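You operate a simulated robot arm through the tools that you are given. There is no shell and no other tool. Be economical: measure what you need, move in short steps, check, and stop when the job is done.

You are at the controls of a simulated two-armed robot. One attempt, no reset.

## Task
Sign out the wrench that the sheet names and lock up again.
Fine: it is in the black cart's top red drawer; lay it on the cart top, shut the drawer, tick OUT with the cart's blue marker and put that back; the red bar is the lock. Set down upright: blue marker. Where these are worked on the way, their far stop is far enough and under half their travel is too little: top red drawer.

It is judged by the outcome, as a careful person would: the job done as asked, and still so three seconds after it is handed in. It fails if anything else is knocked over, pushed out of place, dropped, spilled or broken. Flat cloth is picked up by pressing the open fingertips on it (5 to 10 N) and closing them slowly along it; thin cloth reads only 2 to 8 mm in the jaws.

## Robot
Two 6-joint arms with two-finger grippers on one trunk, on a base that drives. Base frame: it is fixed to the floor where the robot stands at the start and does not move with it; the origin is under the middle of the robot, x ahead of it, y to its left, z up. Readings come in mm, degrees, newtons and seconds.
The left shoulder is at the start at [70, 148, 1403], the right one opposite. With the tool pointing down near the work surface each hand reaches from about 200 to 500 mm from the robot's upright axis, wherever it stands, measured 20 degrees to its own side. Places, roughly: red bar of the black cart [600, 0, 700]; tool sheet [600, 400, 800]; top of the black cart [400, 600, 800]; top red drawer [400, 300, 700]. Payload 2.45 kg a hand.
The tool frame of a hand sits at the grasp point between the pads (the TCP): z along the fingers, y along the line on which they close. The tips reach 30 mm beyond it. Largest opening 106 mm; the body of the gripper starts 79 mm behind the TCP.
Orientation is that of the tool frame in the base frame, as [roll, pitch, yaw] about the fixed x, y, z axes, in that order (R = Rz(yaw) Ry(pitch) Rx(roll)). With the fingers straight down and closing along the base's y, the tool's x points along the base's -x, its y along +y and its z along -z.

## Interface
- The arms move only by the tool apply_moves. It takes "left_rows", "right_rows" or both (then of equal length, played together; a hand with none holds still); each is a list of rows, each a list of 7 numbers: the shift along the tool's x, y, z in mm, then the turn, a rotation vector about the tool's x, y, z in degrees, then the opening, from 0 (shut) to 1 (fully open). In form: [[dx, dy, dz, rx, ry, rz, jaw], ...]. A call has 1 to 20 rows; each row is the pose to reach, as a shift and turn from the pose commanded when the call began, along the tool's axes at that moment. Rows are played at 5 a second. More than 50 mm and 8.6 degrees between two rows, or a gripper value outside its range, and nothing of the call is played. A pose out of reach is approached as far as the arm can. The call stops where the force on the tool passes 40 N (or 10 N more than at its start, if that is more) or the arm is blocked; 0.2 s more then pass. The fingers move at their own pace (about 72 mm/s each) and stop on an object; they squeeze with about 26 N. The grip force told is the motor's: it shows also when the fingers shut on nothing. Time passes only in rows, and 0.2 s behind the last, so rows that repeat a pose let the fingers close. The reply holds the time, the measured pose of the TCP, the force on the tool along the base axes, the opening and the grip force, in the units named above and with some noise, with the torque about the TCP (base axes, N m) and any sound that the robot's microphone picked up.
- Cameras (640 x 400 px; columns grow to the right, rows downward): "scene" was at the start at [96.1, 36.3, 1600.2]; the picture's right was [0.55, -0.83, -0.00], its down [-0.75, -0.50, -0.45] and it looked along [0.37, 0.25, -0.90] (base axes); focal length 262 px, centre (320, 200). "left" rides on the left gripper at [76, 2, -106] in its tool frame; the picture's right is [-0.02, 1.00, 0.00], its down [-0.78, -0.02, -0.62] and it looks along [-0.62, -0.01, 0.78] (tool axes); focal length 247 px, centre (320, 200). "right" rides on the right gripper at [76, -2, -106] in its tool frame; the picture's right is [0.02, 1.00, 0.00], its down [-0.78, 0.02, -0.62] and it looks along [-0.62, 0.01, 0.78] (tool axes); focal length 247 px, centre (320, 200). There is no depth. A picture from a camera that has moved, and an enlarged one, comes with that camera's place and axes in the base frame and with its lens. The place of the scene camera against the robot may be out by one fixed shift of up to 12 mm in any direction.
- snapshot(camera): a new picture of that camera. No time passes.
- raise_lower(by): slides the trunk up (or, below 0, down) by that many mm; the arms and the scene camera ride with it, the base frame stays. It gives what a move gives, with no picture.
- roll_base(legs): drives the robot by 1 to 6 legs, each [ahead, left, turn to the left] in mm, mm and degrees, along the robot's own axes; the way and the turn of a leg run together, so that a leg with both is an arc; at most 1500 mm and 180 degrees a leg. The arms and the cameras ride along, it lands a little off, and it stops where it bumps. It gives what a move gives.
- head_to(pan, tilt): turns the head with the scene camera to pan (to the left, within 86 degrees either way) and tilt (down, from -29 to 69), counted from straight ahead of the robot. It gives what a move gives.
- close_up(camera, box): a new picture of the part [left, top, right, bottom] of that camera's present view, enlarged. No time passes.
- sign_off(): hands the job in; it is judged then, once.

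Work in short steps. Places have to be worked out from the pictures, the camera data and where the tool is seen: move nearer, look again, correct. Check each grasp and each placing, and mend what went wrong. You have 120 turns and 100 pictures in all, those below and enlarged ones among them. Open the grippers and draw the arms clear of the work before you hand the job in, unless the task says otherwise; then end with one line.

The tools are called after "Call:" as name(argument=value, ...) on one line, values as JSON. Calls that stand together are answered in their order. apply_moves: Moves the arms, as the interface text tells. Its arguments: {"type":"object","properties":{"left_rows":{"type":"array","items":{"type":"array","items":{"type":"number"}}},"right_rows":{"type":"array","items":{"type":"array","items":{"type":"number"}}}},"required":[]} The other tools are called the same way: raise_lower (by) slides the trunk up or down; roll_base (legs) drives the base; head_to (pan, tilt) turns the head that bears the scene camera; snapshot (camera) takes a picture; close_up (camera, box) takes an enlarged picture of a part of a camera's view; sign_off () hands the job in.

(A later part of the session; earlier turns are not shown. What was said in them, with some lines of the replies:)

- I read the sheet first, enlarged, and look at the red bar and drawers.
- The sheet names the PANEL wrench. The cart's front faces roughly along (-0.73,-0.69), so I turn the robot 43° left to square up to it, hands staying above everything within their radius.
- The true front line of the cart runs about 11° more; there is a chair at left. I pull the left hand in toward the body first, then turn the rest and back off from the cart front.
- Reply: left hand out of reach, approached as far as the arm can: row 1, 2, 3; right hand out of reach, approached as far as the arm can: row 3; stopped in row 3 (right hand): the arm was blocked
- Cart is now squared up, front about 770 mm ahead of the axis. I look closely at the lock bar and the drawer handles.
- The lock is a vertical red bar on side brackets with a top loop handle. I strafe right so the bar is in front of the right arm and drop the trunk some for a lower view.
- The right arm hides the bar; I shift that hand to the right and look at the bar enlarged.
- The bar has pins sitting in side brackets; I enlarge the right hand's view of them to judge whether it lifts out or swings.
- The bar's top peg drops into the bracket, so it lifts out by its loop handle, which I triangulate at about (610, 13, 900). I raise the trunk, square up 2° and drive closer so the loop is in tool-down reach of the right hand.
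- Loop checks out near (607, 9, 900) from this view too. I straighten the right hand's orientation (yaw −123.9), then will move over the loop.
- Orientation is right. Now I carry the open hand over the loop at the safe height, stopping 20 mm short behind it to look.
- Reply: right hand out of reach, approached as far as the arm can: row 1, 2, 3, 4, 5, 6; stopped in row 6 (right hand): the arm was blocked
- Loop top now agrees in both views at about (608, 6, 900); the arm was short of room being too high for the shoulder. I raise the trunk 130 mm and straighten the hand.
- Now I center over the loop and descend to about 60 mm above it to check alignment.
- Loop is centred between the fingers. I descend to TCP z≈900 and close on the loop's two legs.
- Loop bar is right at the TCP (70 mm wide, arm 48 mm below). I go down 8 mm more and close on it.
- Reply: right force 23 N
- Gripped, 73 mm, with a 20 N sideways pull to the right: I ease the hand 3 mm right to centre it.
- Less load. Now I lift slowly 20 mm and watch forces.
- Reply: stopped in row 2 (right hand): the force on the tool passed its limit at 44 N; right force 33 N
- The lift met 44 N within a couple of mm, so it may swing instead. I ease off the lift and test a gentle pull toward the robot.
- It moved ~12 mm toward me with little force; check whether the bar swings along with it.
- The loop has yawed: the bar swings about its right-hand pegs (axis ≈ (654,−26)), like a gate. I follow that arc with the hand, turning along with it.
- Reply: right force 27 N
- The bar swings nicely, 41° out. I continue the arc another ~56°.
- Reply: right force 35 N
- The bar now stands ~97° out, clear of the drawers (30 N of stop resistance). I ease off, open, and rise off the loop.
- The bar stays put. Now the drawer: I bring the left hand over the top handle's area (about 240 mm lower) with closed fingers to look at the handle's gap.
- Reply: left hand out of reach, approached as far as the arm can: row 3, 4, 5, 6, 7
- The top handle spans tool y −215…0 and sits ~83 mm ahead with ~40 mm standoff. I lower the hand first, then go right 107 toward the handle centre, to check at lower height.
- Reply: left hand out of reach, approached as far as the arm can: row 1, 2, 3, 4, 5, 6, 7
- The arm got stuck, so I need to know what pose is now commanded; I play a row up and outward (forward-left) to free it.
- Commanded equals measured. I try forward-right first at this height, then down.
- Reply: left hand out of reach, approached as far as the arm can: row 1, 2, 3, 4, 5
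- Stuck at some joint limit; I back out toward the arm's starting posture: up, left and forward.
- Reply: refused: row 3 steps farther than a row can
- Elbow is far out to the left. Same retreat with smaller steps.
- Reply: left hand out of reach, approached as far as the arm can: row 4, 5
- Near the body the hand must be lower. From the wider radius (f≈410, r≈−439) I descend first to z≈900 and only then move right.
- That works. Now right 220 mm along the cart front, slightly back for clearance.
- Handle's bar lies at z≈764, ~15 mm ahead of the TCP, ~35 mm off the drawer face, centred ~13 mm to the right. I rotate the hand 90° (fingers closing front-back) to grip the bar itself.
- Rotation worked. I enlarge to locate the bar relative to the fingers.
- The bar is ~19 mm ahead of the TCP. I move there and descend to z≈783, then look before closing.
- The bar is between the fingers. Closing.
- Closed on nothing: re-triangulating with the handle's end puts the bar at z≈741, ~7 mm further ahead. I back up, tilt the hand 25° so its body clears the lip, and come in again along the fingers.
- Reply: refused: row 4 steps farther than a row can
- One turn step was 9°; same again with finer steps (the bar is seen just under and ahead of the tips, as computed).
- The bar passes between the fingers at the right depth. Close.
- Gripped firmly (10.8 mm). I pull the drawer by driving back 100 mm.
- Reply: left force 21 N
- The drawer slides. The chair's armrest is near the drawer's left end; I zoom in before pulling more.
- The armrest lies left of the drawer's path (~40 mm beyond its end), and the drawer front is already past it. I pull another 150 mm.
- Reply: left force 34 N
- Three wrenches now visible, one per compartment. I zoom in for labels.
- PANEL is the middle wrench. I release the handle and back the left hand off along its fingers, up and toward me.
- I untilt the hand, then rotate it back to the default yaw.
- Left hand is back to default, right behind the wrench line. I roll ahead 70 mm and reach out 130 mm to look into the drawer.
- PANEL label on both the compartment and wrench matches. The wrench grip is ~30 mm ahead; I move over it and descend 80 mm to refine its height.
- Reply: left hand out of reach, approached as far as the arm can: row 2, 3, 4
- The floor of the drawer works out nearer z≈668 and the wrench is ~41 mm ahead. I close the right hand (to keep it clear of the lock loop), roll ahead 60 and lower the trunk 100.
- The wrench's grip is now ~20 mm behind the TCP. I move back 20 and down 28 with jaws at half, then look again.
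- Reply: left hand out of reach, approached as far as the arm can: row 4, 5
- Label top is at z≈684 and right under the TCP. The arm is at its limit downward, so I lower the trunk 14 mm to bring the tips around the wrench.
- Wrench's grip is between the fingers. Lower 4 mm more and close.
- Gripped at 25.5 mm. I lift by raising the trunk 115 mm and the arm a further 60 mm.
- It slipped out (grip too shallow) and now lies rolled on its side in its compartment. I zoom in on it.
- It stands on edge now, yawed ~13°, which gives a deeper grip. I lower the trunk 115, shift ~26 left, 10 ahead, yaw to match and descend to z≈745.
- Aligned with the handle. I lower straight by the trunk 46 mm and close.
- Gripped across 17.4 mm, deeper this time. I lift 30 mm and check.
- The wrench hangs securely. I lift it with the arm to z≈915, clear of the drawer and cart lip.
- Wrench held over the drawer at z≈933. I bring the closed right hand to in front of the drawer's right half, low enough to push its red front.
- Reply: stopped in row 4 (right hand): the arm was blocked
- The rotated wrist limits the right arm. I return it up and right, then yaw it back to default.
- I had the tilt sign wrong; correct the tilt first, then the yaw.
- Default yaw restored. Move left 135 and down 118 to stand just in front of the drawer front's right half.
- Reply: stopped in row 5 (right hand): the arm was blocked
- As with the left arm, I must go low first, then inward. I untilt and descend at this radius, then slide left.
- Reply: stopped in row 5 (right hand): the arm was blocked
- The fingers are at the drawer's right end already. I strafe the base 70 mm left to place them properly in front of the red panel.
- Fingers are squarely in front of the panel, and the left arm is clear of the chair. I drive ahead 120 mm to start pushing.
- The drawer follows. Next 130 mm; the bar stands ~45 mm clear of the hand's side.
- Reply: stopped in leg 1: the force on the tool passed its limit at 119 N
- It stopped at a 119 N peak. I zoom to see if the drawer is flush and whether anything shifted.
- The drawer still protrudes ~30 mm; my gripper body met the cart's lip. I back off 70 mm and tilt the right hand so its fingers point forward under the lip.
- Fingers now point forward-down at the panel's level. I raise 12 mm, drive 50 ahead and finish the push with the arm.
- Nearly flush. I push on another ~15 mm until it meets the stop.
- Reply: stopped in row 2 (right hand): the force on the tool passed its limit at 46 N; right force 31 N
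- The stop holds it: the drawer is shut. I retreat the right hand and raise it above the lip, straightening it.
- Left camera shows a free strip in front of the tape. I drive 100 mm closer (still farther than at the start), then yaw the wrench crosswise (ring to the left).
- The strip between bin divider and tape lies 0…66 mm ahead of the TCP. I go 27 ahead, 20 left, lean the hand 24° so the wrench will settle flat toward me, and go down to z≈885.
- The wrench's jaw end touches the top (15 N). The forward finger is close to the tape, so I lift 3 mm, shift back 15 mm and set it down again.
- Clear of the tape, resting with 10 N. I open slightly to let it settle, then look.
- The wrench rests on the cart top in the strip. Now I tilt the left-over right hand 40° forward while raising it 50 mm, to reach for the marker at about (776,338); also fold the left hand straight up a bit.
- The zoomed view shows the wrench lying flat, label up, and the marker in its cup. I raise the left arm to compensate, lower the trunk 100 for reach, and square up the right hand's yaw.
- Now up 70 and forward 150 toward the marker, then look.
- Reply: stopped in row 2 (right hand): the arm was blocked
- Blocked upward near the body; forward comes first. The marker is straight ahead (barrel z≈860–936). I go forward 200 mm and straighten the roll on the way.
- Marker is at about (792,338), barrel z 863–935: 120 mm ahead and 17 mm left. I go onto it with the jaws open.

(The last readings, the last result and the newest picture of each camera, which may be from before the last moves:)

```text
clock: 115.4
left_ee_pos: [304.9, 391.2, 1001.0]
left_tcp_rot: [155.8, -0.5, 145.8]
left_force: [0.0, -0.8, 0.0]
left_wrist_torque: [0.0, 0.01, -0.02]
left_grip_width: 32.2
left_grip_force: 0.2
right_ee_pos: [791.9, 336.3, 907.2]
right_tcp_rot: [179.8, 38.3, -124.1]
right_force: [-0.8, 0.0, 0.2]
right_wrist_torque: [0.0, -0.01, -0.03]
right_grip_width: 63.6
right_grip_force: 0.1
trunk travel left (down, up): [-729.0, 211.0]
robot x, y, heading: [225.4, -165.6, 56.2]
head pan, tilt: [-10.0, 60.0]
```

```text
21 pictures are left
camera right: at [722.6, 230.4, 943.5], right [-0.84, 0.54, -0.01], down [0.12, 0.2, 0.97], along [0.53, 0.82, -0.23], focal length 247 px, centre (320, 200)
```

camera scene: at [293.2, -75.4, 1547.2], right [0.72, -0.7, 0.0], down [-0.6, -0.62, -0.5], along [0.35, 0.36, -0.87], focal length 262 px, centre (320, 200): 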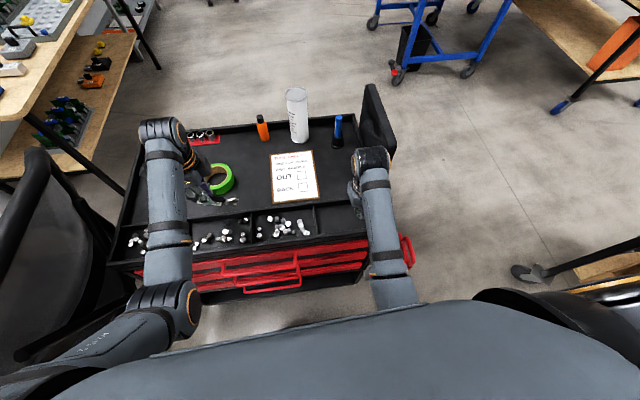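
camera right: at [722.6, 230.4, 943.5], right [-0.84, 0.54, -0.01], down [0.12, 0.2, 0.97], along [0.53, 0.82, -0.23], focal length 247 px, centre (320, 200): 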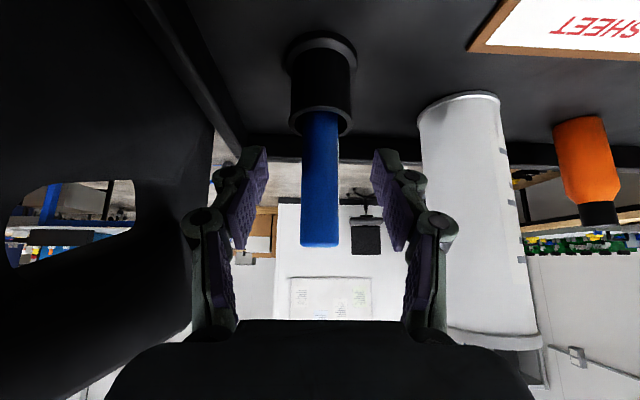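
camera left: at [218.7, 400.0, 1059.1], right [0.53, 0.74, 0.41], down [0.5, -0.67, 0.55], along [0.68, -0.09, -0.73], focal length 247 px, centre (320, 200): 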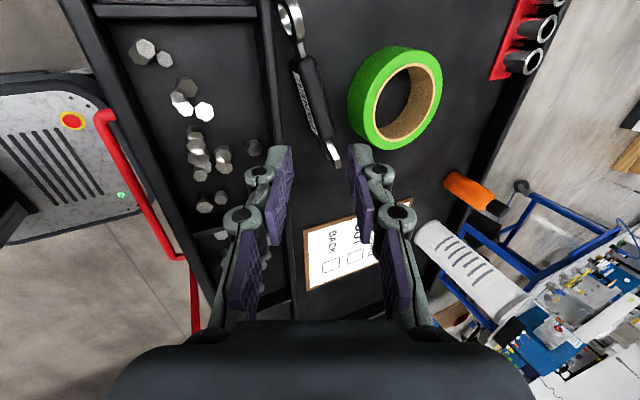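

The barrel is exactly between the pads. I close on it.

Call:
apply_moves(right_rows=[[0, 0, 0, 0, 0, 0, 0.4], [0, 0, 0, 0, 0, 0, 0.2], [0, 0, 0, 0, 0, 0, 0], [0, 0, 0, 0, 0, 0, 0], [0, 0, 0, 0, 0, 0, 0]])

```text
clock: 116.6
left_ee_pos: [305.8, 391.3, 1001.9]
left_tcp_rot: [155.8, -0.5, 145.9]
left_force: [-0.8, -0.1, 0.1]
left_wrist_torque: [0.02, -0.02, -0.01]
left_grip_width: 31.5
left_grip_force: 0.0
right_ee_pos: [791.5, 337.2, 907.2]
right_tcp_rot: [179.8, 38.3, -124.1]
right_force: [0.2, -0.4, -0.2]
right_wrist_torque: [0.0, 0.0, -0.01]
right_grip_width: 21.5
right_grip_force: 26.1
trunk travel left (down, up): [-729.0, 211.0]
robot x, y, heading: [224.4, -167.6, 56.0]
head pan, tilt: [-10.0, 60.0]
```

Gripped at 21.5 mm. I lift it straight up with the trunk by 80 mm and look at the tip.

Call:
raise_lower(by=80)

Call:
snapshot(camera="right")

```text
clock: 117.8
left_ee_pos: [305.9, 391.7, 1080.5]
left_tcp_rot: [155.9, -0.5, 145.7]
left_force: [0.3, -0.6, 1.0]
left_wrist_torque: [0.02, -0.02, -0.01]
left_grip_width: 31.8
left_grip_force: 0.1
right_ee_pos: [792.0, 336.1, 987.8]
right_tcp_rot: [179.8, 38.3, -124.1]
right_force: [-1.1, -0.6, -0.6]
right_wrist_torque: [-0.03, 0.03, 0.0]
right_grip_width: 21.4
right_grip_force: 25.8
trunk travel left (down, up): [-809.0, 131.0]
robot x, y, heading: [223.8, -169.4, 55.8]
head pan, tilt: [-10.0, 60.0]
```

```text
20 pictures are left
camera right: at [722.8, 230.8, 1022.9], right [-0.84, 0.54, -0.01], down [0.12, 0.2, 0.97], along [0.53, 0.82, -0.23], focal length 247 px, centre (320, 200)
```

right: 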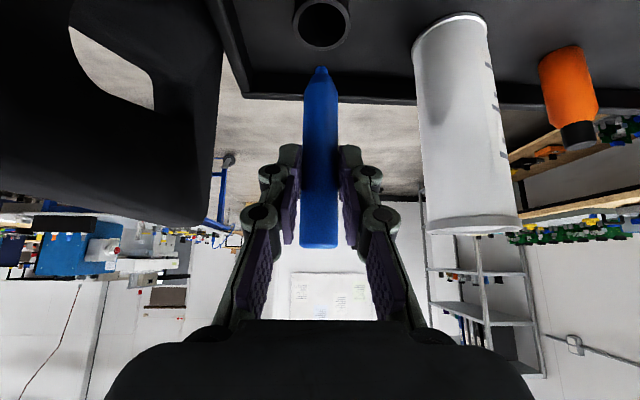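

The marker's tip is 80 mm below the TCP. The OUT box works out to about (611,330). I move back 106, left 147, then down so the tip is ~20 mm above the sheet.

Call:
apply_moves(right_rows=[[28, 0, -22, 0, 0, 0, 0], [56, 0, -44, 0, 0, 0, 0], [83, 0, -66, 0, 0, 0, 0], [83, 37, -66, 0, 0, 0, 0], [83, 74, -66, 0, 0, 0, 0], [83, 111, -66, 0, 0, 0, 0], [83, 147, -66, 0, 0, 0, 0], [104, 147, -39, 0, 0, 0, 0], [122, 147, -17, 0, 0, 0, 0], [122, 147, -17, 0, 0, 0, 0]])

Call:
snapshot(camera="right")

Call:
close_up(camera="scene", box=[240, 100, 400, 230])

```text
clock: 119.1
left_ee_pos: [307.9, 390.7, 1080.6]
left_tcp_rot: [155.8, -0.4, 145.8]
left_force: [0.5, -0.3, 0.8]
left_wrist_torque: [-0.02, 0.04, 0.05]
left_grip_width: 31.6
left_grip_force: 0.1
right_ee_pos: [741.2, 246.4, 972.5]
right_tcp_rot: [-166.0, 37.6, -118.9]
right_force: [-0.5, 0.2, 0.5]
right_wrist_torque: [0.03, -0.01, 0.02]
right_grip_width: 21.5
right_grip_force: 26.0
right hand out of reach, approached as far as the arm can: row 6
trunk travel left (down, up): [-809.0, 131.0]
robot x, y, heading: [221.0, -167.1, 56.1]
head pan, tilt: [-10.0, 60.0]
stopped in row 6 (right hand): the arm was blocked; the commanded pose is now the measured one
```

```text
19 pictures are left
camera right: at [661.0, 148.1, 1006.9], right [-0.79, 0.58, -0.2], down [-0.02, 0.3, 0.95], along [0.62, 0.76, -0.23], focal length 247 px, centre (320, 200)
```

right: 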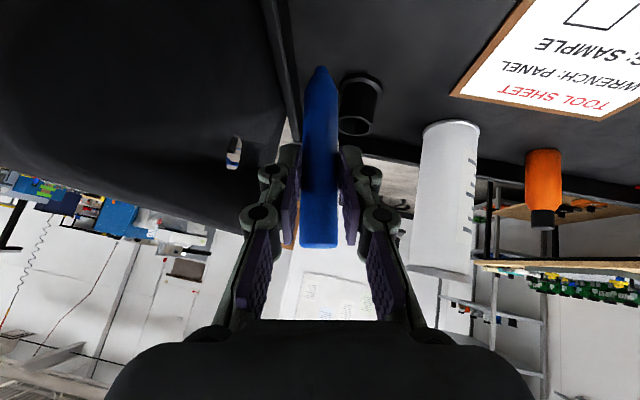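

```text
3.08 times, centred on (320, 165) of scene
camera zoom: at [294.3, -76.2, 1537.2], right [0.72, -0.7, 0.0], down [-0.6, -0.62, -0.5], along [0.35, 0.36, -0.87], focal length 807 px, centre (320, 308)
```

zoom: 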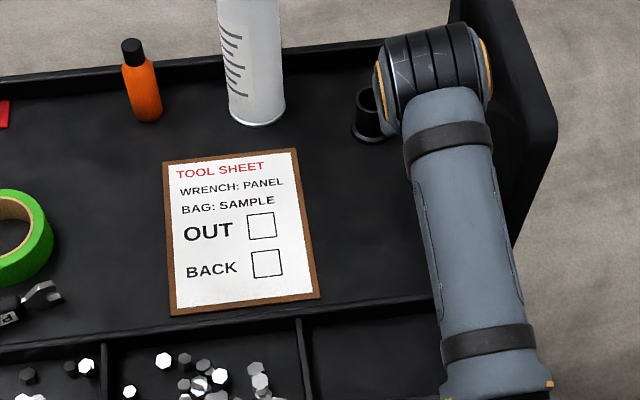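

Leftward the arm is limited, so I restore the hand's orientation and instead strafe the base 155 mm left (base edge stays ~200 mm from the chair).

Call:
apply_moves(right_rows=[[0, 0, -3, -5.5, 0.5, 2, 0], [0, 0, -6, -10.9, 1, 3.9, 0], [0, 0, -6, -10.9, 1, 3.9, 0]])

Call:
roll_base(legs=[[0, 150, 0]])

Call:
snapshot(camera="scene")

Call:
snapshot(camera="right")

```text
clock: 119.9
left_ee_pos: [306.0, 392.4, 1079.6]
left_tcp_rot: [155.8, -0.5, 145.7]
left_force: [0.5, 0.0, 0.0]
left_wrist_torque: [-0.04, -0.01, -0.02]
left_grip_width: 31.8
left_grip_force: 0.1
right_ee_pos: [735.8, 245.2, 977.9]
right_tcp_rot: [179.7, 37.1, -123.9]
right_force: [-0.1, -0.3, -0.8]
right_wrist_torque: [-0.02, -0.01, -0.02]
right_grip_width: 21.5
right_grip_force: 26.2
trunk travel left (down, up): [-809.0, 131.0]
robot x, y, heading: [223.1, -169.3, 55.9]
head pan, tilt: [-10.0, 60.0]
```

```text
clock: 121.3
left_ee_pos: [186.3, 474.8, 1082.0]
left_tcp_rot: [155.9, -0.6, 145.7]
left_force: [0.1, -0.5, 0.1]
left_wrist_torque: [0.02, 0.01, 0.05]
left_grip_width: 31.5
left_grip_force: 0.1
right_ee_pos: [615.9, 325.2, 976.6]
right_tcp_rot: [179.7, 37.0, -124.0]
right_force: [0.2, 0.0, -1.0]
right_wrist_torque: [-0.01, 0.02, -0.03]
right_grip_width: 21.6
right_grip_force: 25.7
trunk travel left (down, up): [-809.0, 131.0]
robot x, y, heading: [101.0, -87.4, 56.0]
head pan, tilt: [-10.0, 60.0]
```

```text
17 pictures are left
camera scene: at [172.7, 6.2, 1537.2], right [0.72, -0.7, 0.0], down [-0.6, -0.62, -0.5], along [0.35, 0.36, -0.87], focal length 262 px, centre (320, 200)
```

scene: 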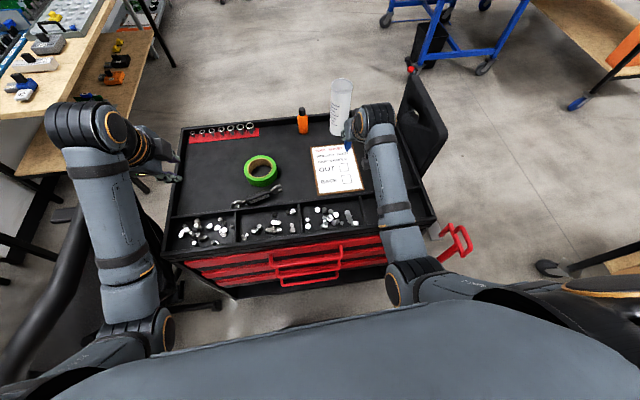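

```text
16 pictures are left
camera right: at [547.5, 220.7, 1014.9], right [-0.84, 0.54, -0.01], down [0.13, 0.22, 0.97], along [0.53, 0.81, -0.25], focal length 247 px, centre (320, 200)
```

right: 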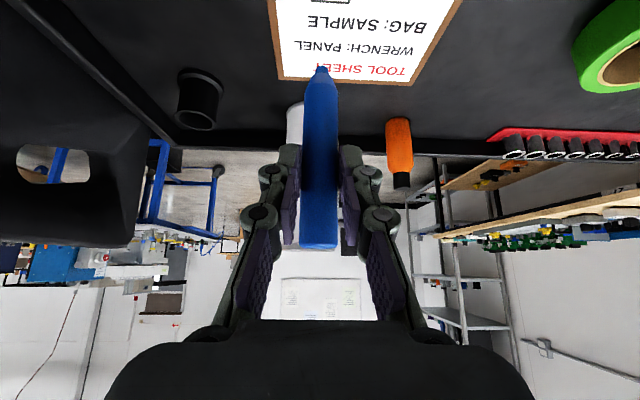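

The tip is at (616,325); the OUT box centre works out to (615,335). I lower 62 mm by the trunk, nudge 8 ahead and 6 left, then check.

Call:
raise_lower(by=-62)

Call:
apply_moves(right_rows=[[-3, 3, 2.5, 0, 0, 0, 0], [-6.4, 6, 4.8, 0, 0, 0, 0], [-6.4, 6, 4.8, 0, 0, 0, 0]])

Call:
snapshot(camera="right")

Call:
close_up(camera="scene", box=[290, 90, 410, 210])

```text
clock: 122.3
left_ee_pos: [185.3, 474.1, 1019.8]
left_tcp_rot: [155.8, -0.5, 145.7]
left_force: [-1.1, -1.1, 0.1]
left_wrist_torque: [0.02, 0.0, -0.01]
left_grip_width: 31.8
left_grip_force: 0.0
right_ee_pos: [614.8, 327.1, 915.5]
right_tcp_rot: [179.9, 37.1, -123.9]
right_force: [0.1, 0.0, -0.1]
right_wrist_torque: [-0.02, 0.0, -0.02]
right_grip_width: 21.8
right_grip_force: 26.0
trunk travel left (down, up): [-747.0, 193.0]
robot x, y, heading: [98.4, -80.4, 55.9]
head pan, tilt: [-10.0, 60.0]
```

```text
clock: 123.1
left_ee_pos: [185.4, 475.4, 1019.1]
left_tcp_rot: [155.8, -0.5, 145.6]
left_force: [0.2, -0.8, -0.1]
left_wrist_torque: [-0.01, 0.01, 0.02]
left_grip_width: 31.6
left_grip_force: 0.0
right_ee_pos: [613.7, 338.0, 915.3]
right_tcp_rot: [180.0, 37.0, -123.9]
right_force: [0.2, -0.5, -1.5]
right_wrist_torque: [-0.01, -0.02, 0.02]
right_grip_width: 21.6
right_grip_force: 26.2
trunk travel left (down, up): [-747.0, 193.0]
robot x, y, heading: [101.0, -85.1, 56.0]
head pan, tilt: [-10.0, 60.0]
```

```text
15 pictures are left
camera right: at [545.6, 231.6, 953.3], right [-0.84, 0.54, -0.01], down [0.13, 0.22, 0.97], along [0.53, 0.81, -0.25], focal length 247 px, centre (320, 200)
```

right: 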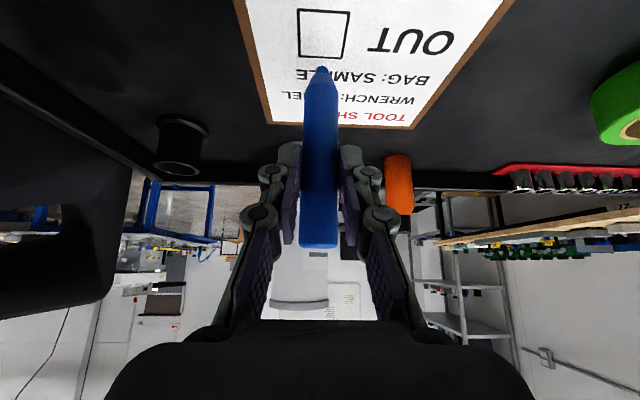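

```text
3.33 times, centred on (350, 150) of scene
camera zoom: at [170.6, 7.5, 1475.2], right [0.72, -0.7, 0.0], down [-0.6, -0.62, -0.5], along [0.35, 0.36, -0.87], focal length 874 px, centre (220, 367)
```

zoom: 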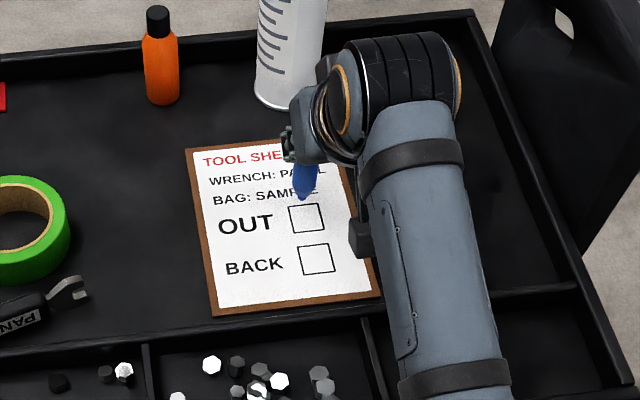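

The tip needs to come ~8 mm back toward me to be at the box's centre. I shift and descend 17 mm, watching force.

Call:
apply_moves(right_rows=[[6.4, 0, -4.8, 0, 0, 0, 0], [9.4, 0, -0.8, 0, 0, 0, 0], [12.4, 0, 3.2, 0, 0, 0, 0], [14.8, 0, 6.4, 0, 0, 0, 0], [16.6, 0, 8.8, 0, 0, 0, 0], [16.6, 0, 8.8, 0, 0, 0, 0]])

Call:
close_up(camera="right", box=[240, 0, 420, 120])

```text
clock: 124.5
left_ee_pos: [183.0, 472.8, 1020.5]
left_tcp_rot: [155.5, -0.4, 145.7]
left_force: [1.5, 0.0, -0.2]
left_wrist_torque: [0.01, -0.02, -0.01]
left_grip_width: 31.9
left_grip_force: 0.1
right_ee_pos: [608.6, 331.0, 902.3]
right_tcp_rot: [179.8, 37.5, -124.1]
right_force: [2.0, 2.1, 22.7]
right_wrist_torque: [0.55, -0.43, 0.03]
right_grip_width: 21.7
right_grip_force: 26.5
trunk travel left (down, up): [-747.0, 193.0]
robot x, y, heading: [100.5, -84.2, 55.9]
head pan, tilt: [-10.0, 60.0]
```

```text
3.33 times, centred on (330, 60) of right
camera zoom: at [540.2, 224.2, 938.9], right [-0.84, 0.54, -0.01], down [0.12, 0.21, 0.97], along [0.53, 0.81, -0.24], focal length 823 px, centre (287, 667)
```

zoom: 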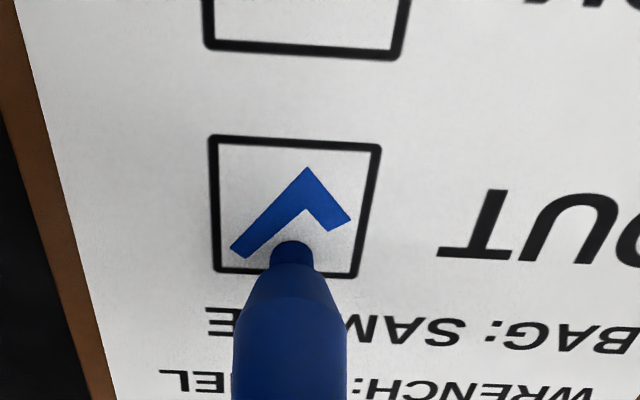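

The tick is in the OUT box. I lift the marker by 82 mm with the trunk and strafe back right 150 mm.

Call:
raise_lower(by=82)

Call:
roll_base(legs=[[0, -150, 0]])

Call:
snapshot(camera="right")

```text
clock: 125.7
left_ee_pos: [184.0, 474.2, 1101.4]
left_tcp_rot: [155.8, -0.6, 145.8]
left_force: [0.0, 0.0, -0.5]
left_wrist_torque: [0.01, 0.0, 0.0]
left_grip_width: 31.8
left_grip_force: 0.1
right_ee_pos: [608.9, 330.7, 979.8]
right_tcp_rot: [180.0, 37.0, -123.9]
right_force: [0.5, -0.3, 0.1]
right_wrist_torque: [0.0, 0.0, -0.01]
right_grip_width: 21.4
right_grip_force: 26.5
trunk travel left (down, up): [-829.0, 111.0]
robot x, y, heading: [100.6, -84.7, 55.7]
head pan, tilt: [-10.0, 60.0]
```

```text
clock: 127.1
left_ee_pos: [306.8, 391.9, 1101.6]
left_tcp_rot: [155.8, -0.4, 145.6]
left_force: [0.2, -0.2, 0.0]
left_wrist_torque: [-0.03, 0.01, 0.02]
left_grip_width: 32.0
left_grip_force: 0.0
right_ee_pos: [732.0, 247.8, 980.9]
right_tcp_rot: [180.0, 37.0, -123.8]
right_force: [-0.7, -0.8, -0.5]
right_wrist_torque: [-0.04, -0.02, 0.0]
right_grip_width: 21.7
right_grip_force: 25.7
trunk travel left (down, up): [-829.0, 111.0]
robot x, y, heading: [225.8, -169.1, 55.7]
head pan, tilt: [-10.0, 60.0]
```

```text
12 pictures are left
camera right: at [663.8, 142.2, 1018.5], right [-0.84, 0.54, -0.01], down [0.13, 0.22, 0.97], along [0.53, 0.81, -0.25], focal length 247 px, centre (320, 200)
```

right: 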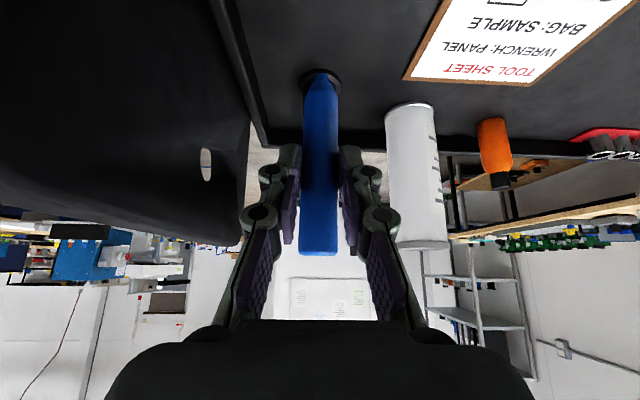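

Aligned laterally with the cup; I go 107.5 mm ahead above it (pitch back to 38.3°) and check over the cup.

Call:
apply_moves(right_rows=[[-24, 0, 18, 0, -0.5, 0, 0], [-48, 0, 36, 0, -1.3, 0, 0], [-72, 0, 54, 0, -1.3, 0, 0], [-85.9, 0, 64.7, 0, -1.3, 0, 0], [-85.9, 0, 64.7, 0, -1.3, 0, 0]])

Call:
snapshot(camera="right")

```text
clock: 128.3
left_ee_pos: [306.8, 390.0, 1101.1]
left_tcp_rot: [155.9, -0.4, 145.7]
left_force: [0.4, -0.3, 0.3]
left_wrist_torque: [0.0, -0.02, -0.01]
left_grip_width: 31.8
left_grip_force: 0.1
right_ee_pos: [792.9, 336.5, 981.8]
right_tcp_rot: [179.9, 38.4, -124.0]
right_force: [-1.0, -0.9, -0.3]
right_wrist_torque: [-0.01, 0.03, -0.02]
right_grip_width: 21.5
right_grip_force: 25.8
trunk travel left (down, up): [-829.0, 111.0]
robot x, y, heading: [227.9, -166.2, 55.9]
head pan, tilt: [-10.0, 60.0]
```

```text
11 pictures are left
camera right: at [724.2, 229.4, 1016.3], right [-0.84, 0.54, -0.01], down [0.11, 0.2, 0.97], along [0.53, 0.82, -0.23], focal length 247 px, centre (320, 200)
```

right: 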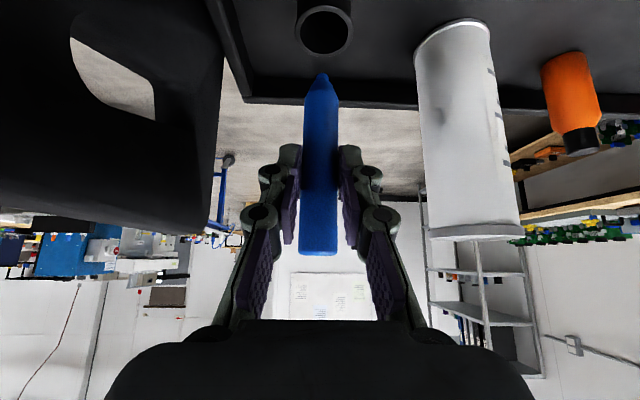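

The cup mouth lines up (1.5 mm off, corrected left). I lower by the trunk 70 mm into the cup.

Call:
apply_moves(right_rows=[[0, 1.5, 0, 0, 0, 0, 0], [0, 1.5, 0, 0, 0, 0, 0]])

Call:
raise_lower(by=-70)

Call:
snapshot(camera="right")

```text
clock: 128.9
left_ee_pos: [308.8, 389.6, 1101.3]
left_tcp_rot: [155.8, -0.6, 145.7]
left_force: [-1.1, -0.5, 0.9]
left_wrist_torque: [0.0, 0.03, 0.03]
left_grip_width: 31.9
left_grip_force: 0.0
right_ee_pos: [791.8, 337.1, 980.3]
right_tcp_rot: [179.9, 38.3, -123.9]
right_force: [-0.2, 0.6, -0.1]
right_wrist_torque: [0.0, -0.01, 0.01]
right_grip_width: 21.4
right_grip_force: 26.7
trunk travel left (down, up): [-829.0, 111.0]
robot x, y, heading: [225.7, -167.6, 55.9]
head pan, tilt: [-10.0, 60.0]
```

```text
clock: 129.9
left_ee_pos: [308.8, 391.5, 1030.8]
left_tcp_rot: [155.8, -0.5, 145.7]
left_force: [-0.2, -0.2, 0.5]
left_wrist_torque: [-0.02, 0.01, 0.02]
left_grip_width: 31.7
left_grip_force: 0.1
right_ee_pos: [792.3, 336.5, 911.4]
right_tcp_rot: [179.9, 38.3, -123.9]
right_force: [-0.5, 0.1, -0.7]
right_wrist_torque: [-0.02, -0.04, 0.03]
right_grip_width: 21.4
right_grip_force: 26.0
trunk travel left (down, up): [-759.0, 181.0]
robot x, y, heading: [225.5, -168.5, 55.9]
head pan, tilt: [-10.0, 60.0]
```

```text
10 pictures are left
camera right: at [723.0, 230.2, 946.1], right [-0.84, 0.54, -0.01], down [0.11, 0.2, 0.97], along [0.53, 0.82, -0.23], focal length 247 px, centre (320, 200)
```

right: 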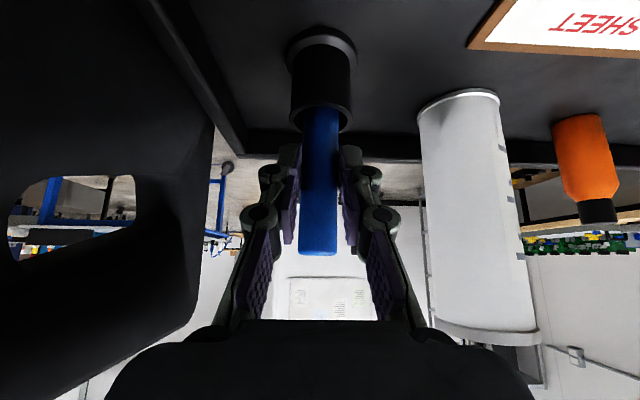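

Marker is in the cup. I lower another 6 mm to seat it and check for contact.

Call:
raise_lower(by=-6)

```text
clock: 130.5
left_ee_pos: [309.5, 389.8, 1024.9]
left_tcp_rot: [155.8, -0.5, 145.7]
left_force: [0.8, 0.2, -0.1]
left_wrist_torque: [0.02, 0.0, -0.01]
left_grip_width: 31.6
left_grip_force: 0.1
right_ee_pos: [791.0, 336.3, 905.5]
right_tcp_rot: [179.9, 38.3, -123.9]
right_force: [0.0, -0.7, 0.0]
right_wrist_torque: [-0.02, 0.0, 0.01]
right_grip_width: 21.5
right_grip_force: 25.8
trunk travel left (down, up): [-753.0, 187.0]
robot x, y, heading: [224.9, -168.2, 55.7]
head pan, tilt: [-10.0, 60.0]
```

No contact yet; 4 mm more, then I open and back straight out.

Call:
raise_lower(by=-4)

Call:
apply_moves(right_rows=[[0, 0, 0, 0, 0, 0, 0.3], [0, 0, 0, 0, 0, 0, 0.6], [0, 0, 0, 0, 0, 0, 0.6], [24, 0, -19, 0, 0, 0, 0.6], [48, 0, -38, 0, 0, 0, 0.6], [72, 0, -56, 0, 0, 0, 0.6], [94, 0, -74, 0, 0, 0, 0.6], [94, 0, -74, 0, 0, 0, 0.6]])

Call:
snapshot(camera="right")

```text
clock: 131.0
left_ee_pos: [308.6, 390.3, 1021.2]
left_tcp_rot: [155.7, -0.4, 145.7]
left_force: [0.5, 0.8, 0.3]
left_wrist_torque: [0.02, 0.05, 0.01]
left_grip_width: 31.8
left_grip_force: 0.1
right_ee_pos: [791.7, 336.5, 902.9]
right_tcp_rot: [179.9, 38.7, -123.9]
right_force: [-0.3, 0.6, 7.2]
right_wrist_torque: [0.14, -0.1, 0.0]
right_grip_width: 21.8
right_grip_force: 25.9
trunk travel left (down, up): [-749.0, 191.0]
robot x, y, heading: [225.3, -168.6, 56.1]
head pan, tilt: [-10.0, 60.0]
```

```text
clock: 132.8
left_ee_pos: [308.5, 391.4, 1020.0]
left_tcp_rot: [155.7, -0.4, 145.7]
left_force: [-0.1, 0.6, -0.6]
left_wrist_torque: [-0.02, 0.01, 0.04]
left_grip_width: 31.9
left_grip_force: 0.0
right_ee_pos: [725.9, 237.3, 900.8]
right_tcp_rot: [179.8, 38.3, -124.0]
right_force: [-0.5, 0.1, 0.7]
right_wrist_torque: [0.0, 0.01, 0.0]
right_grip_width: 63.7
right_grip_force: 0.0
trunk travel left (down, up): [-749.0, 191.0]
robot x, y, heading: [224.6, -167.6, 56.0]
head pan, tilt: [-10.0, 60.0]
```

```text
9 pictures are left
camera right: at [656.5, 131.7, 935.5], right [-0.84, 0.54, -0.01], down [0.12, 0.2, 0.97], along [0.53, 0.82, -0.23], focal length 247 px, centre (320, 200)
```

right: 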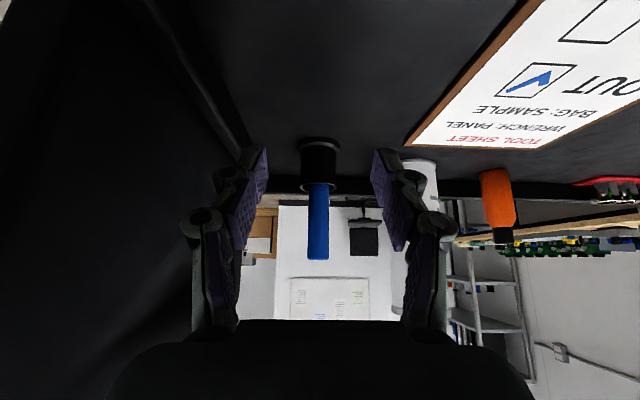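

Marker upright in its cup, tick visible. Now the lock: I raise the trunk 175 and draw the right hand back over the cart, untilting it.

Call:
raise_lower(by=180)

Call:
apply_moves(right_rows=[[30, 0, -24, 0, 0, 0, 0.3], [60, 0, -48, 0, 0, 0, 0], [90, 0, -72, 0, 8, 0, 0], [118, 0, -93, 0, 16, 0, 0], [118, 0, -93, 0, 24, 0, 0], [118, 0, -93, 0, 32, 0, 0], [118, 0, -93, 0, 38, 0, 0]])

```text
clock: 134.8
left_ee_pos: [309.2, 391.5, 1202.3]
left_tcp_rot: [155.8, -0.5, 145.7]
left_force: [-0.2, -0.2, 0.3]
left_wrist_torque: [0.0, 0.02, -0.01]
left_grip_width: 31.7
left_grip_force: 0.0
right_ee_pos: [724.8, 237.0, 1080.6]
right_tcp_rot: [180.0, 38.2, -123.9]
right_force: [0.4, -0.1, 0.0]
right_wrist_torque: [-0.06, 0.0, -0.01]
right_grip_width: 63.8
right_grip_force: 0.1
trunk travel left (down, up): [-929.0, 11.0]
robot x, y, heading: [228.0, -166.6, 55.9]
head pan, tilt: [-10.0, 60.0]
```

```text
clock: 136.4
left_ee_pos: [308.7, 391.1, 1200.9]
left_tcp_rot: [155.8, -0.4, 145.7]
left_force: [-0.6, 0.4, -0.1]
left_wrist_torque: [-0.01, 0.01, 0.01]
left_grip_width: 31.7
left_grip_force: 0.1
right_ee_pos: [640.7, 115.5, 1070.6]
right_tcp_rot: [179.8, 0.4, -123.7]
right_force: [0.7, 1.0, 0.0]
right_wrist_torque: [0.02, 0.0, -0.01]
right_grip_width: 0.3
right_grip_force: 25.9
right hand out of reach, approached as far as the arm can: row 7
trunk travel left (down, up): [-929.0, 11.0]
robot x, y, heading: [226.5, -170.5, 55.7]
head pan, tilt: [-10.0, 60.0]
```

Hand is vertical and clear. I drive back 79 and right 68 to the pose from which the bar was worked before, then take a look at the bar.

Call:
roll_base(legs=[[-79, -68, 0.3]])

Call:
apply_moves(right_rows=[[0, -20, 30, 0, 0, 0, 0], [20, -40, 60, 0, 0, 0, 0], [45, -60, 80, 0, 0, 0, 0], [70, -75, 90, 0, 0, 0, 0], [70, -75, 90, 0, 0, 0, 0]])

Call:
snapshot(camera="right")

```text
clock: 137.6
left_ee_pos: [317.2, 291.2, 1199.2]
left_tcp_rot: [156.0, -0.4, 145.9]
left_force: [-0.4, 0.1, 0.1]
left_wrist_torque: [-0.03, -0.04, -0.01]
left_grip_width: 31.8
left_grip_force: 0.1
right_ee_pos: [651.0, 18.5, 1069.9]
right_tcp_rot: [-180.0, 0.4, -123.5]
right_force: [-1.2, -0.4, -1.0]
right_wrist_torque: [0.0, 0.0, -0.01]
right_grip_width: 0.2
right_grip_force: 26.5
trunk travel left (down, up): [-929.0, 11.0]
robot x, y, heading: [235.6, -270.6, 55.9]
head pan, tilt: [-10.0, 60.0]
```

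```text
clock: 138.8
left_ee_pos: [318.3, 288.3, 1199.9]
left_tcp_rot: [155.9, -0.5, 146.0]
left_force: [-0.2, 0.0, -0.3]
left_wrist_torque: [-0.04, 0.04, 0.0]
left_grip_width: 31.9
left_grip_force: 0.0
right_ee_pos: [675.3, -82.4, 978.4]
right_tcp_rot: [-179.9, 0.6, -123.5]
right_force: [-0.4, -0.1, 0.2]
right_wrist_torque: [0.0, 0.0, -0.02]
right_grip_width: 0.0
right_grip_force: 25.9
trunk travel left (down, up): [-929.0, 11.0]
robot x, y, heading: [238.7, -269.6, 56.0]
head pan, tilt: [-10.0, 60.0]
```

```text
8 pictures are left
camera right: at [634.6, -149.0, 1083.5], right [-0.85, 0.53, 0.0], down [0.42, 0.66, 0.63], along [0.34, 0.53, -0.78], focal length 247 px, centre (320, 200)
```

right: 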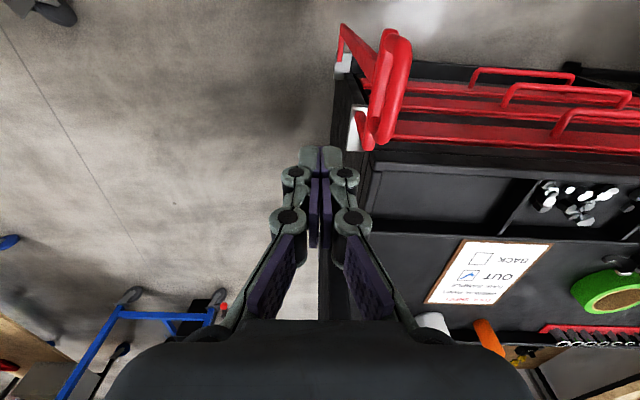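

The bar stands as left (loop centre (622,−77)). I descend right of the loop with closed fingers and push it along its arc to about 45°.

Call:
apply_moves(right_rows=[[13, 0, 30, 0, 0, 0, 0], [26, 0, 60, 0, 0, 0, 0], [26, 0, 88, 0, 0, 0, 0], [29, 12, 88, 0, 0, 0, 0], [29, 25, 88, 0, 0, 0, 0], [32, 33, 88, 0, 0, 0, 0], [32.6, 41.3, 88, 0, 0, 0, 0], [32.5, 50, 88, 0, 0, 0, 0], [32, 58, 88, 0, 0, 0, 0], [29.5, 66, 88, 0, 0, 0, 0], [27, 74, 88, 0, 0, 0, 0]])

Call:
snapshot(camera="right")

```text
clock: 141.2
left_ee_pos: [316.5, 288.3, 1201.0]
left_tcp_rot: [155.8, -0.6, 146.0]
left_force: [-0.7, -0.2, -0.1]
left_wrist_torque: [-0.03, 0.0, -0.01]
left_grip_width: 31.7
left_grip_force: 0.0
right_ee_pos: [599.5, -63.9, 891.9]
right_tcp_rot: [179.8, 0.5, -123.5]
right_force: [-0.1, -0.6, 1.3]
right_wrist_torque: [-0.04, 0.0, -0.02]
right_grip_width: 0.0
right_grip_force: 25.6
trunk travel left (down, up): [-929.0, 11.0]
robot x, y, heading: [236.3, -268.7, 56.0]
head pan, tilt: [-10.0, 60.0]
```

```text
7 pictures are left
camera right: at [558.2, -130.1, 997.1], right [-0.85, 0.53, 0.0], down [0.42, 0.66, 0.63], along [0.34, 0.53, -0.78], focal length 247 px, centre (320, 200)
```

right: 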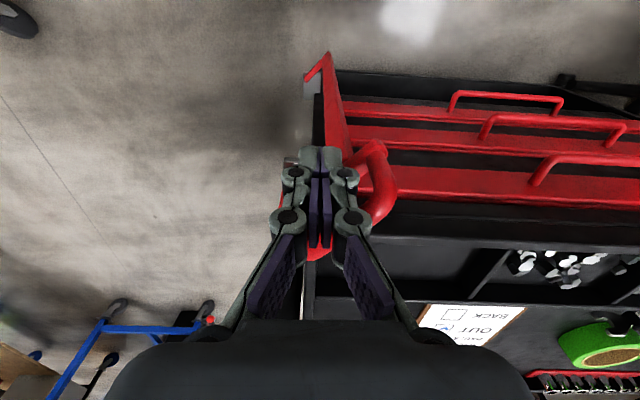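

The bar follows, now ~45°. I carry on to closed, ending with a straight push forward.

Call:
apply_moves(right_rows=[[-4, 7, 0, 0, 0, 0, 0], [-9, 14, 0, 0, 0, 0, 0], [-15, 20, 0, 0, 0, 0, 0], [-21, 25, 0, 0, 0, 0, 0], [-28, 29, 0, 0, 0, 0, 0], [-35, 31, 0, 0, 0, 0, 0], [-40, 31, 0, 0, 0, 0, 0], [-45, 31, 0, 0, 0, 0, 0], [-50, 31, 0, 0, 0, 0, 0], [-54, 31, 0, 0, 0, 0, 0]])

Call:
snapshot(camera="right")

```text
clock: 143.5
left_ee_pos: [315.3, 284.7, 1202.4]
left_tcp_rot: [155.6, -0.5, 145.9]
left_force: [1.0, 0.1, -0.6]
left_wrist_torque: [-0.03, 0.04, 0.01]
left_grip_width: 31.9
left_grip_force: 0.1
right_ee_pos: [596.2, -13.2, 889.2]
right_tcp_rot: [179.8, -1.0, -123.6]
right_force: [-13.6, -23.1, 10.2]
right_wrist_torque: [0.49, -0.12, -0.15]
right_grip_width: 0.0
right_grip_force: 25.7
trunk travel left (down, up): [-929.0, 11.0]
robot x, y, heading: [233.4, -269.4, 56.2]
head pan, tilt: [-10.0, 60.0]
stopped in row 10 (right hand): the force on the tool passed its limit at 41 N (the readings are from after the stop); the commanded pose is now the measured one
```

```text
6 pictures are left
camera right: at [556.9, -76.1, 995.9], right [-0.84, 0.53, 0.0], down [0.43, 0.67, 0.61], along [0.32, 0.52, -0.79], focal length 247 px, centre (320, 200)
```

right: 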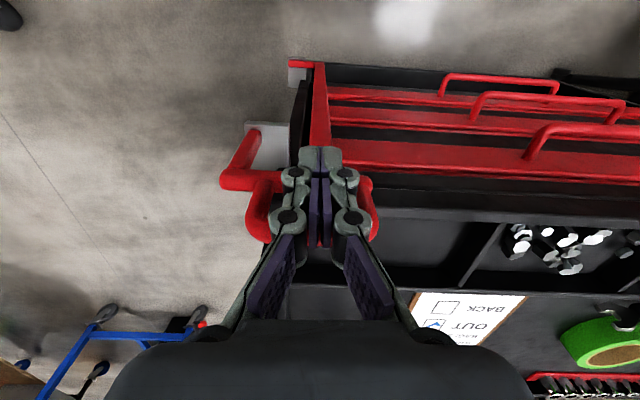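

The bar met its stop at the closed position (matches the original). I retreat the right hand back and up, and look over everything.

Call:
apply_moves(right_rows=[[15, 0, 0, 0, 0, 0, 0], [35, 0, 0, 0, 0, 0, 0], [35, -20, -30, 0, 0, 0, 0], [35, -40, -70, 0, 0, 0, 0.3], [35, -60, -100, 0, 0, 0, 0.5]])

Call:
close_up(camera="scene", box=[100, 90, 420, 300])

Call:
snapshot(camera="right")

```text
clock: 144.7
left_ee_pos: [317.9, 285.7, 1202.1]
left_tcp_rot: [155.8, -0.6, 146.0]
left_force: [-0.2, 0.5, 0.1]
left_wrist_torque: [0.01, -0.05, 0.02]
left_grip_width: 32.0
left_grip_force: 0.0
right_ee_pos: [630.8, -71.2, 990.6]
right_tcp_rot: [179.9, -0.4, -123.5]
right_force: [0.4, 0.0, 0.5]
right_wrist_torque: [0.0, -0.01, -0.04]
right_grip_width: 53.2
right_grip_force: 0.0
trunk travel left (down, up): [-929.0, 11.0]
robot x, y, heading: [234.6, -269.3, 55.9]
head pan, tilt: [-10.0, 60.0]
```

```text
1.90 times, centred on (260, 195) of scene
camera zoom: at [305.6, -181.4, 1657.2], right [0.72, -0.69, 0.0], down [-0.6, -0.62, -0.5], along [0.35, 0.36, -0.87], focal length 500 px, centre (434, 210)
```

zoom: 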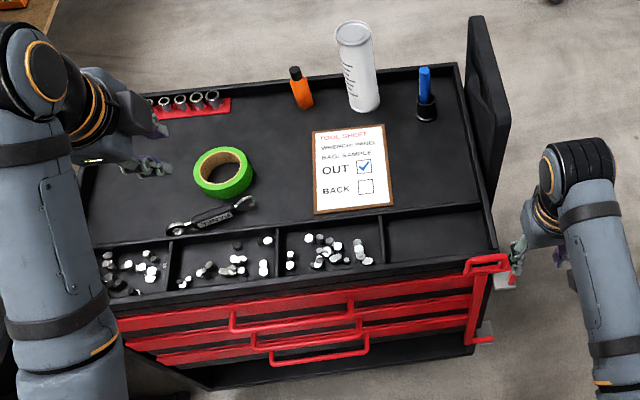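

```text
4 pictures are left
camera right: at [591.2, -135.8, 1096.7], right [-0.85, 0.53, 0.0], down [0.42, 0.67, 0.61], along [0.33, 0.52, -0.79], focal length 247 px, centre (320, 200)
```

right: 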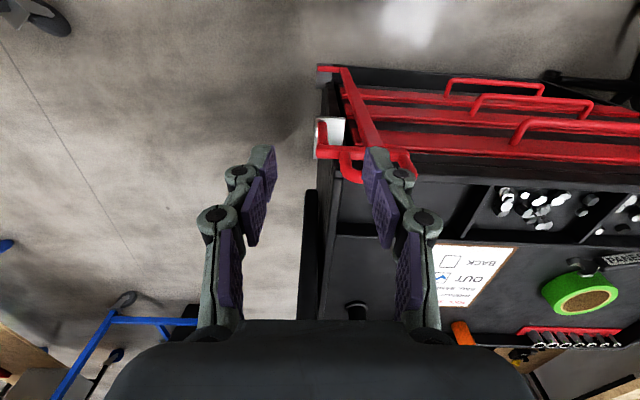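

All in place: drawer shut, bar closed, tick in OUT, marker upright, wrench on the top. I back the robot away so both arms are clear, opening both grippers.

Call:
roll_base(legs=[[-220, 0, 0]])

Call:
apply_moves(left_rows=[[0, 0, 0, 0, 0, 0, 0.8], [0, 0, 0, 0, 0, 0, 0.8]], right_rows=[[0, 0, 0, 0, 0, 0, 0.8], [0, 0, 0, 0, 0, 0, 0.8]])

Call:
close_up(camera="scene", box=[100, 60, 420, 270])

```text
clock: 146.4
left_ee_pos: [196.3, 106.8, 1200.1]
left_tcp_rot: [156.0, -0.5, 146.0]
left_force: [0.8, -0.2, 0.3]
left_wrist_torque: [-0.04, -0.01, -0.04]
left_grip_width: 31.8
left_grip_force: 0.0
right_ee_pos: [510.4, -250.7, 989.3]
right_tcp_rot: [179.8, -0.6, -123.5]
right_force: [0.4, 0.6, -0.3]
right_wrist_torque: [0.04, -0.02, 0.01]
right_grip_width: 52.8
right_grip_force: 0.1
trunk travel left (down, up): [-929.0, 11.0]
robot x, y, heading: [113.6, -454.4, 56.1]
head pan, tilt: [-10.0, 60.0]
```

```text
clock: 147.0
left_ee_pos: [196.2, 105.8, 1200.1]
left_tcp_rot: [155.9, -0.5, 146.0]
left_force: [-0.5, 0.4, 0.2]
left_wrist_torque: [0.02, -0.02, 0.01]
left_grip_width: 84.5
left_grip_force: 0.0
right_ee_pos: [509.2, -251.3, 989.9]
right_tcp_rot: [179.8, -0.4, -123.5]
right_force: [0.9, 0.2, 0.0]
right_wrist_torque: [-0.02, -0.02, -0.06]
right_grip_width: 84.9
right_grip_force: 0.2
trunk travel left (down, up): [-929.0, 11.0]
robot x, y, heading: [116.4, -452.2, 56.3]
head pan, tilt: [-10.0, 60.0]
```

```text
1.90 times, centred on (260, 165) of scene
camera zoom: at [183.7, -361.0, 1657.0], right [0.72, -0.69, 0.0], down [-0.6, -0.62, -0.5], along [0.35, 0.36, -0.87], focal length 500 px, centre (434, 267)
```

zoom: 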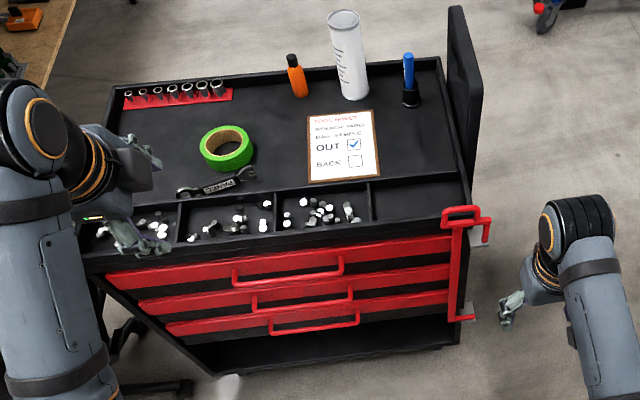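

The final view shows everything as wanted and both arms clear, so I hand it in.

Call:
sign_off()

```text
The job is handed in.
```

The PANEL wrench is signed out and lies on the cart top, the top red drawer is shut, OUT is ticked, the blue marker is upright in its cup, and the red bar is closed. On the first try the wrench slipped from the grip and rolled on its side in its compartment, and my hand bumped the cart lip once while shutting the drawer; nothing else looked moved in the final picture.
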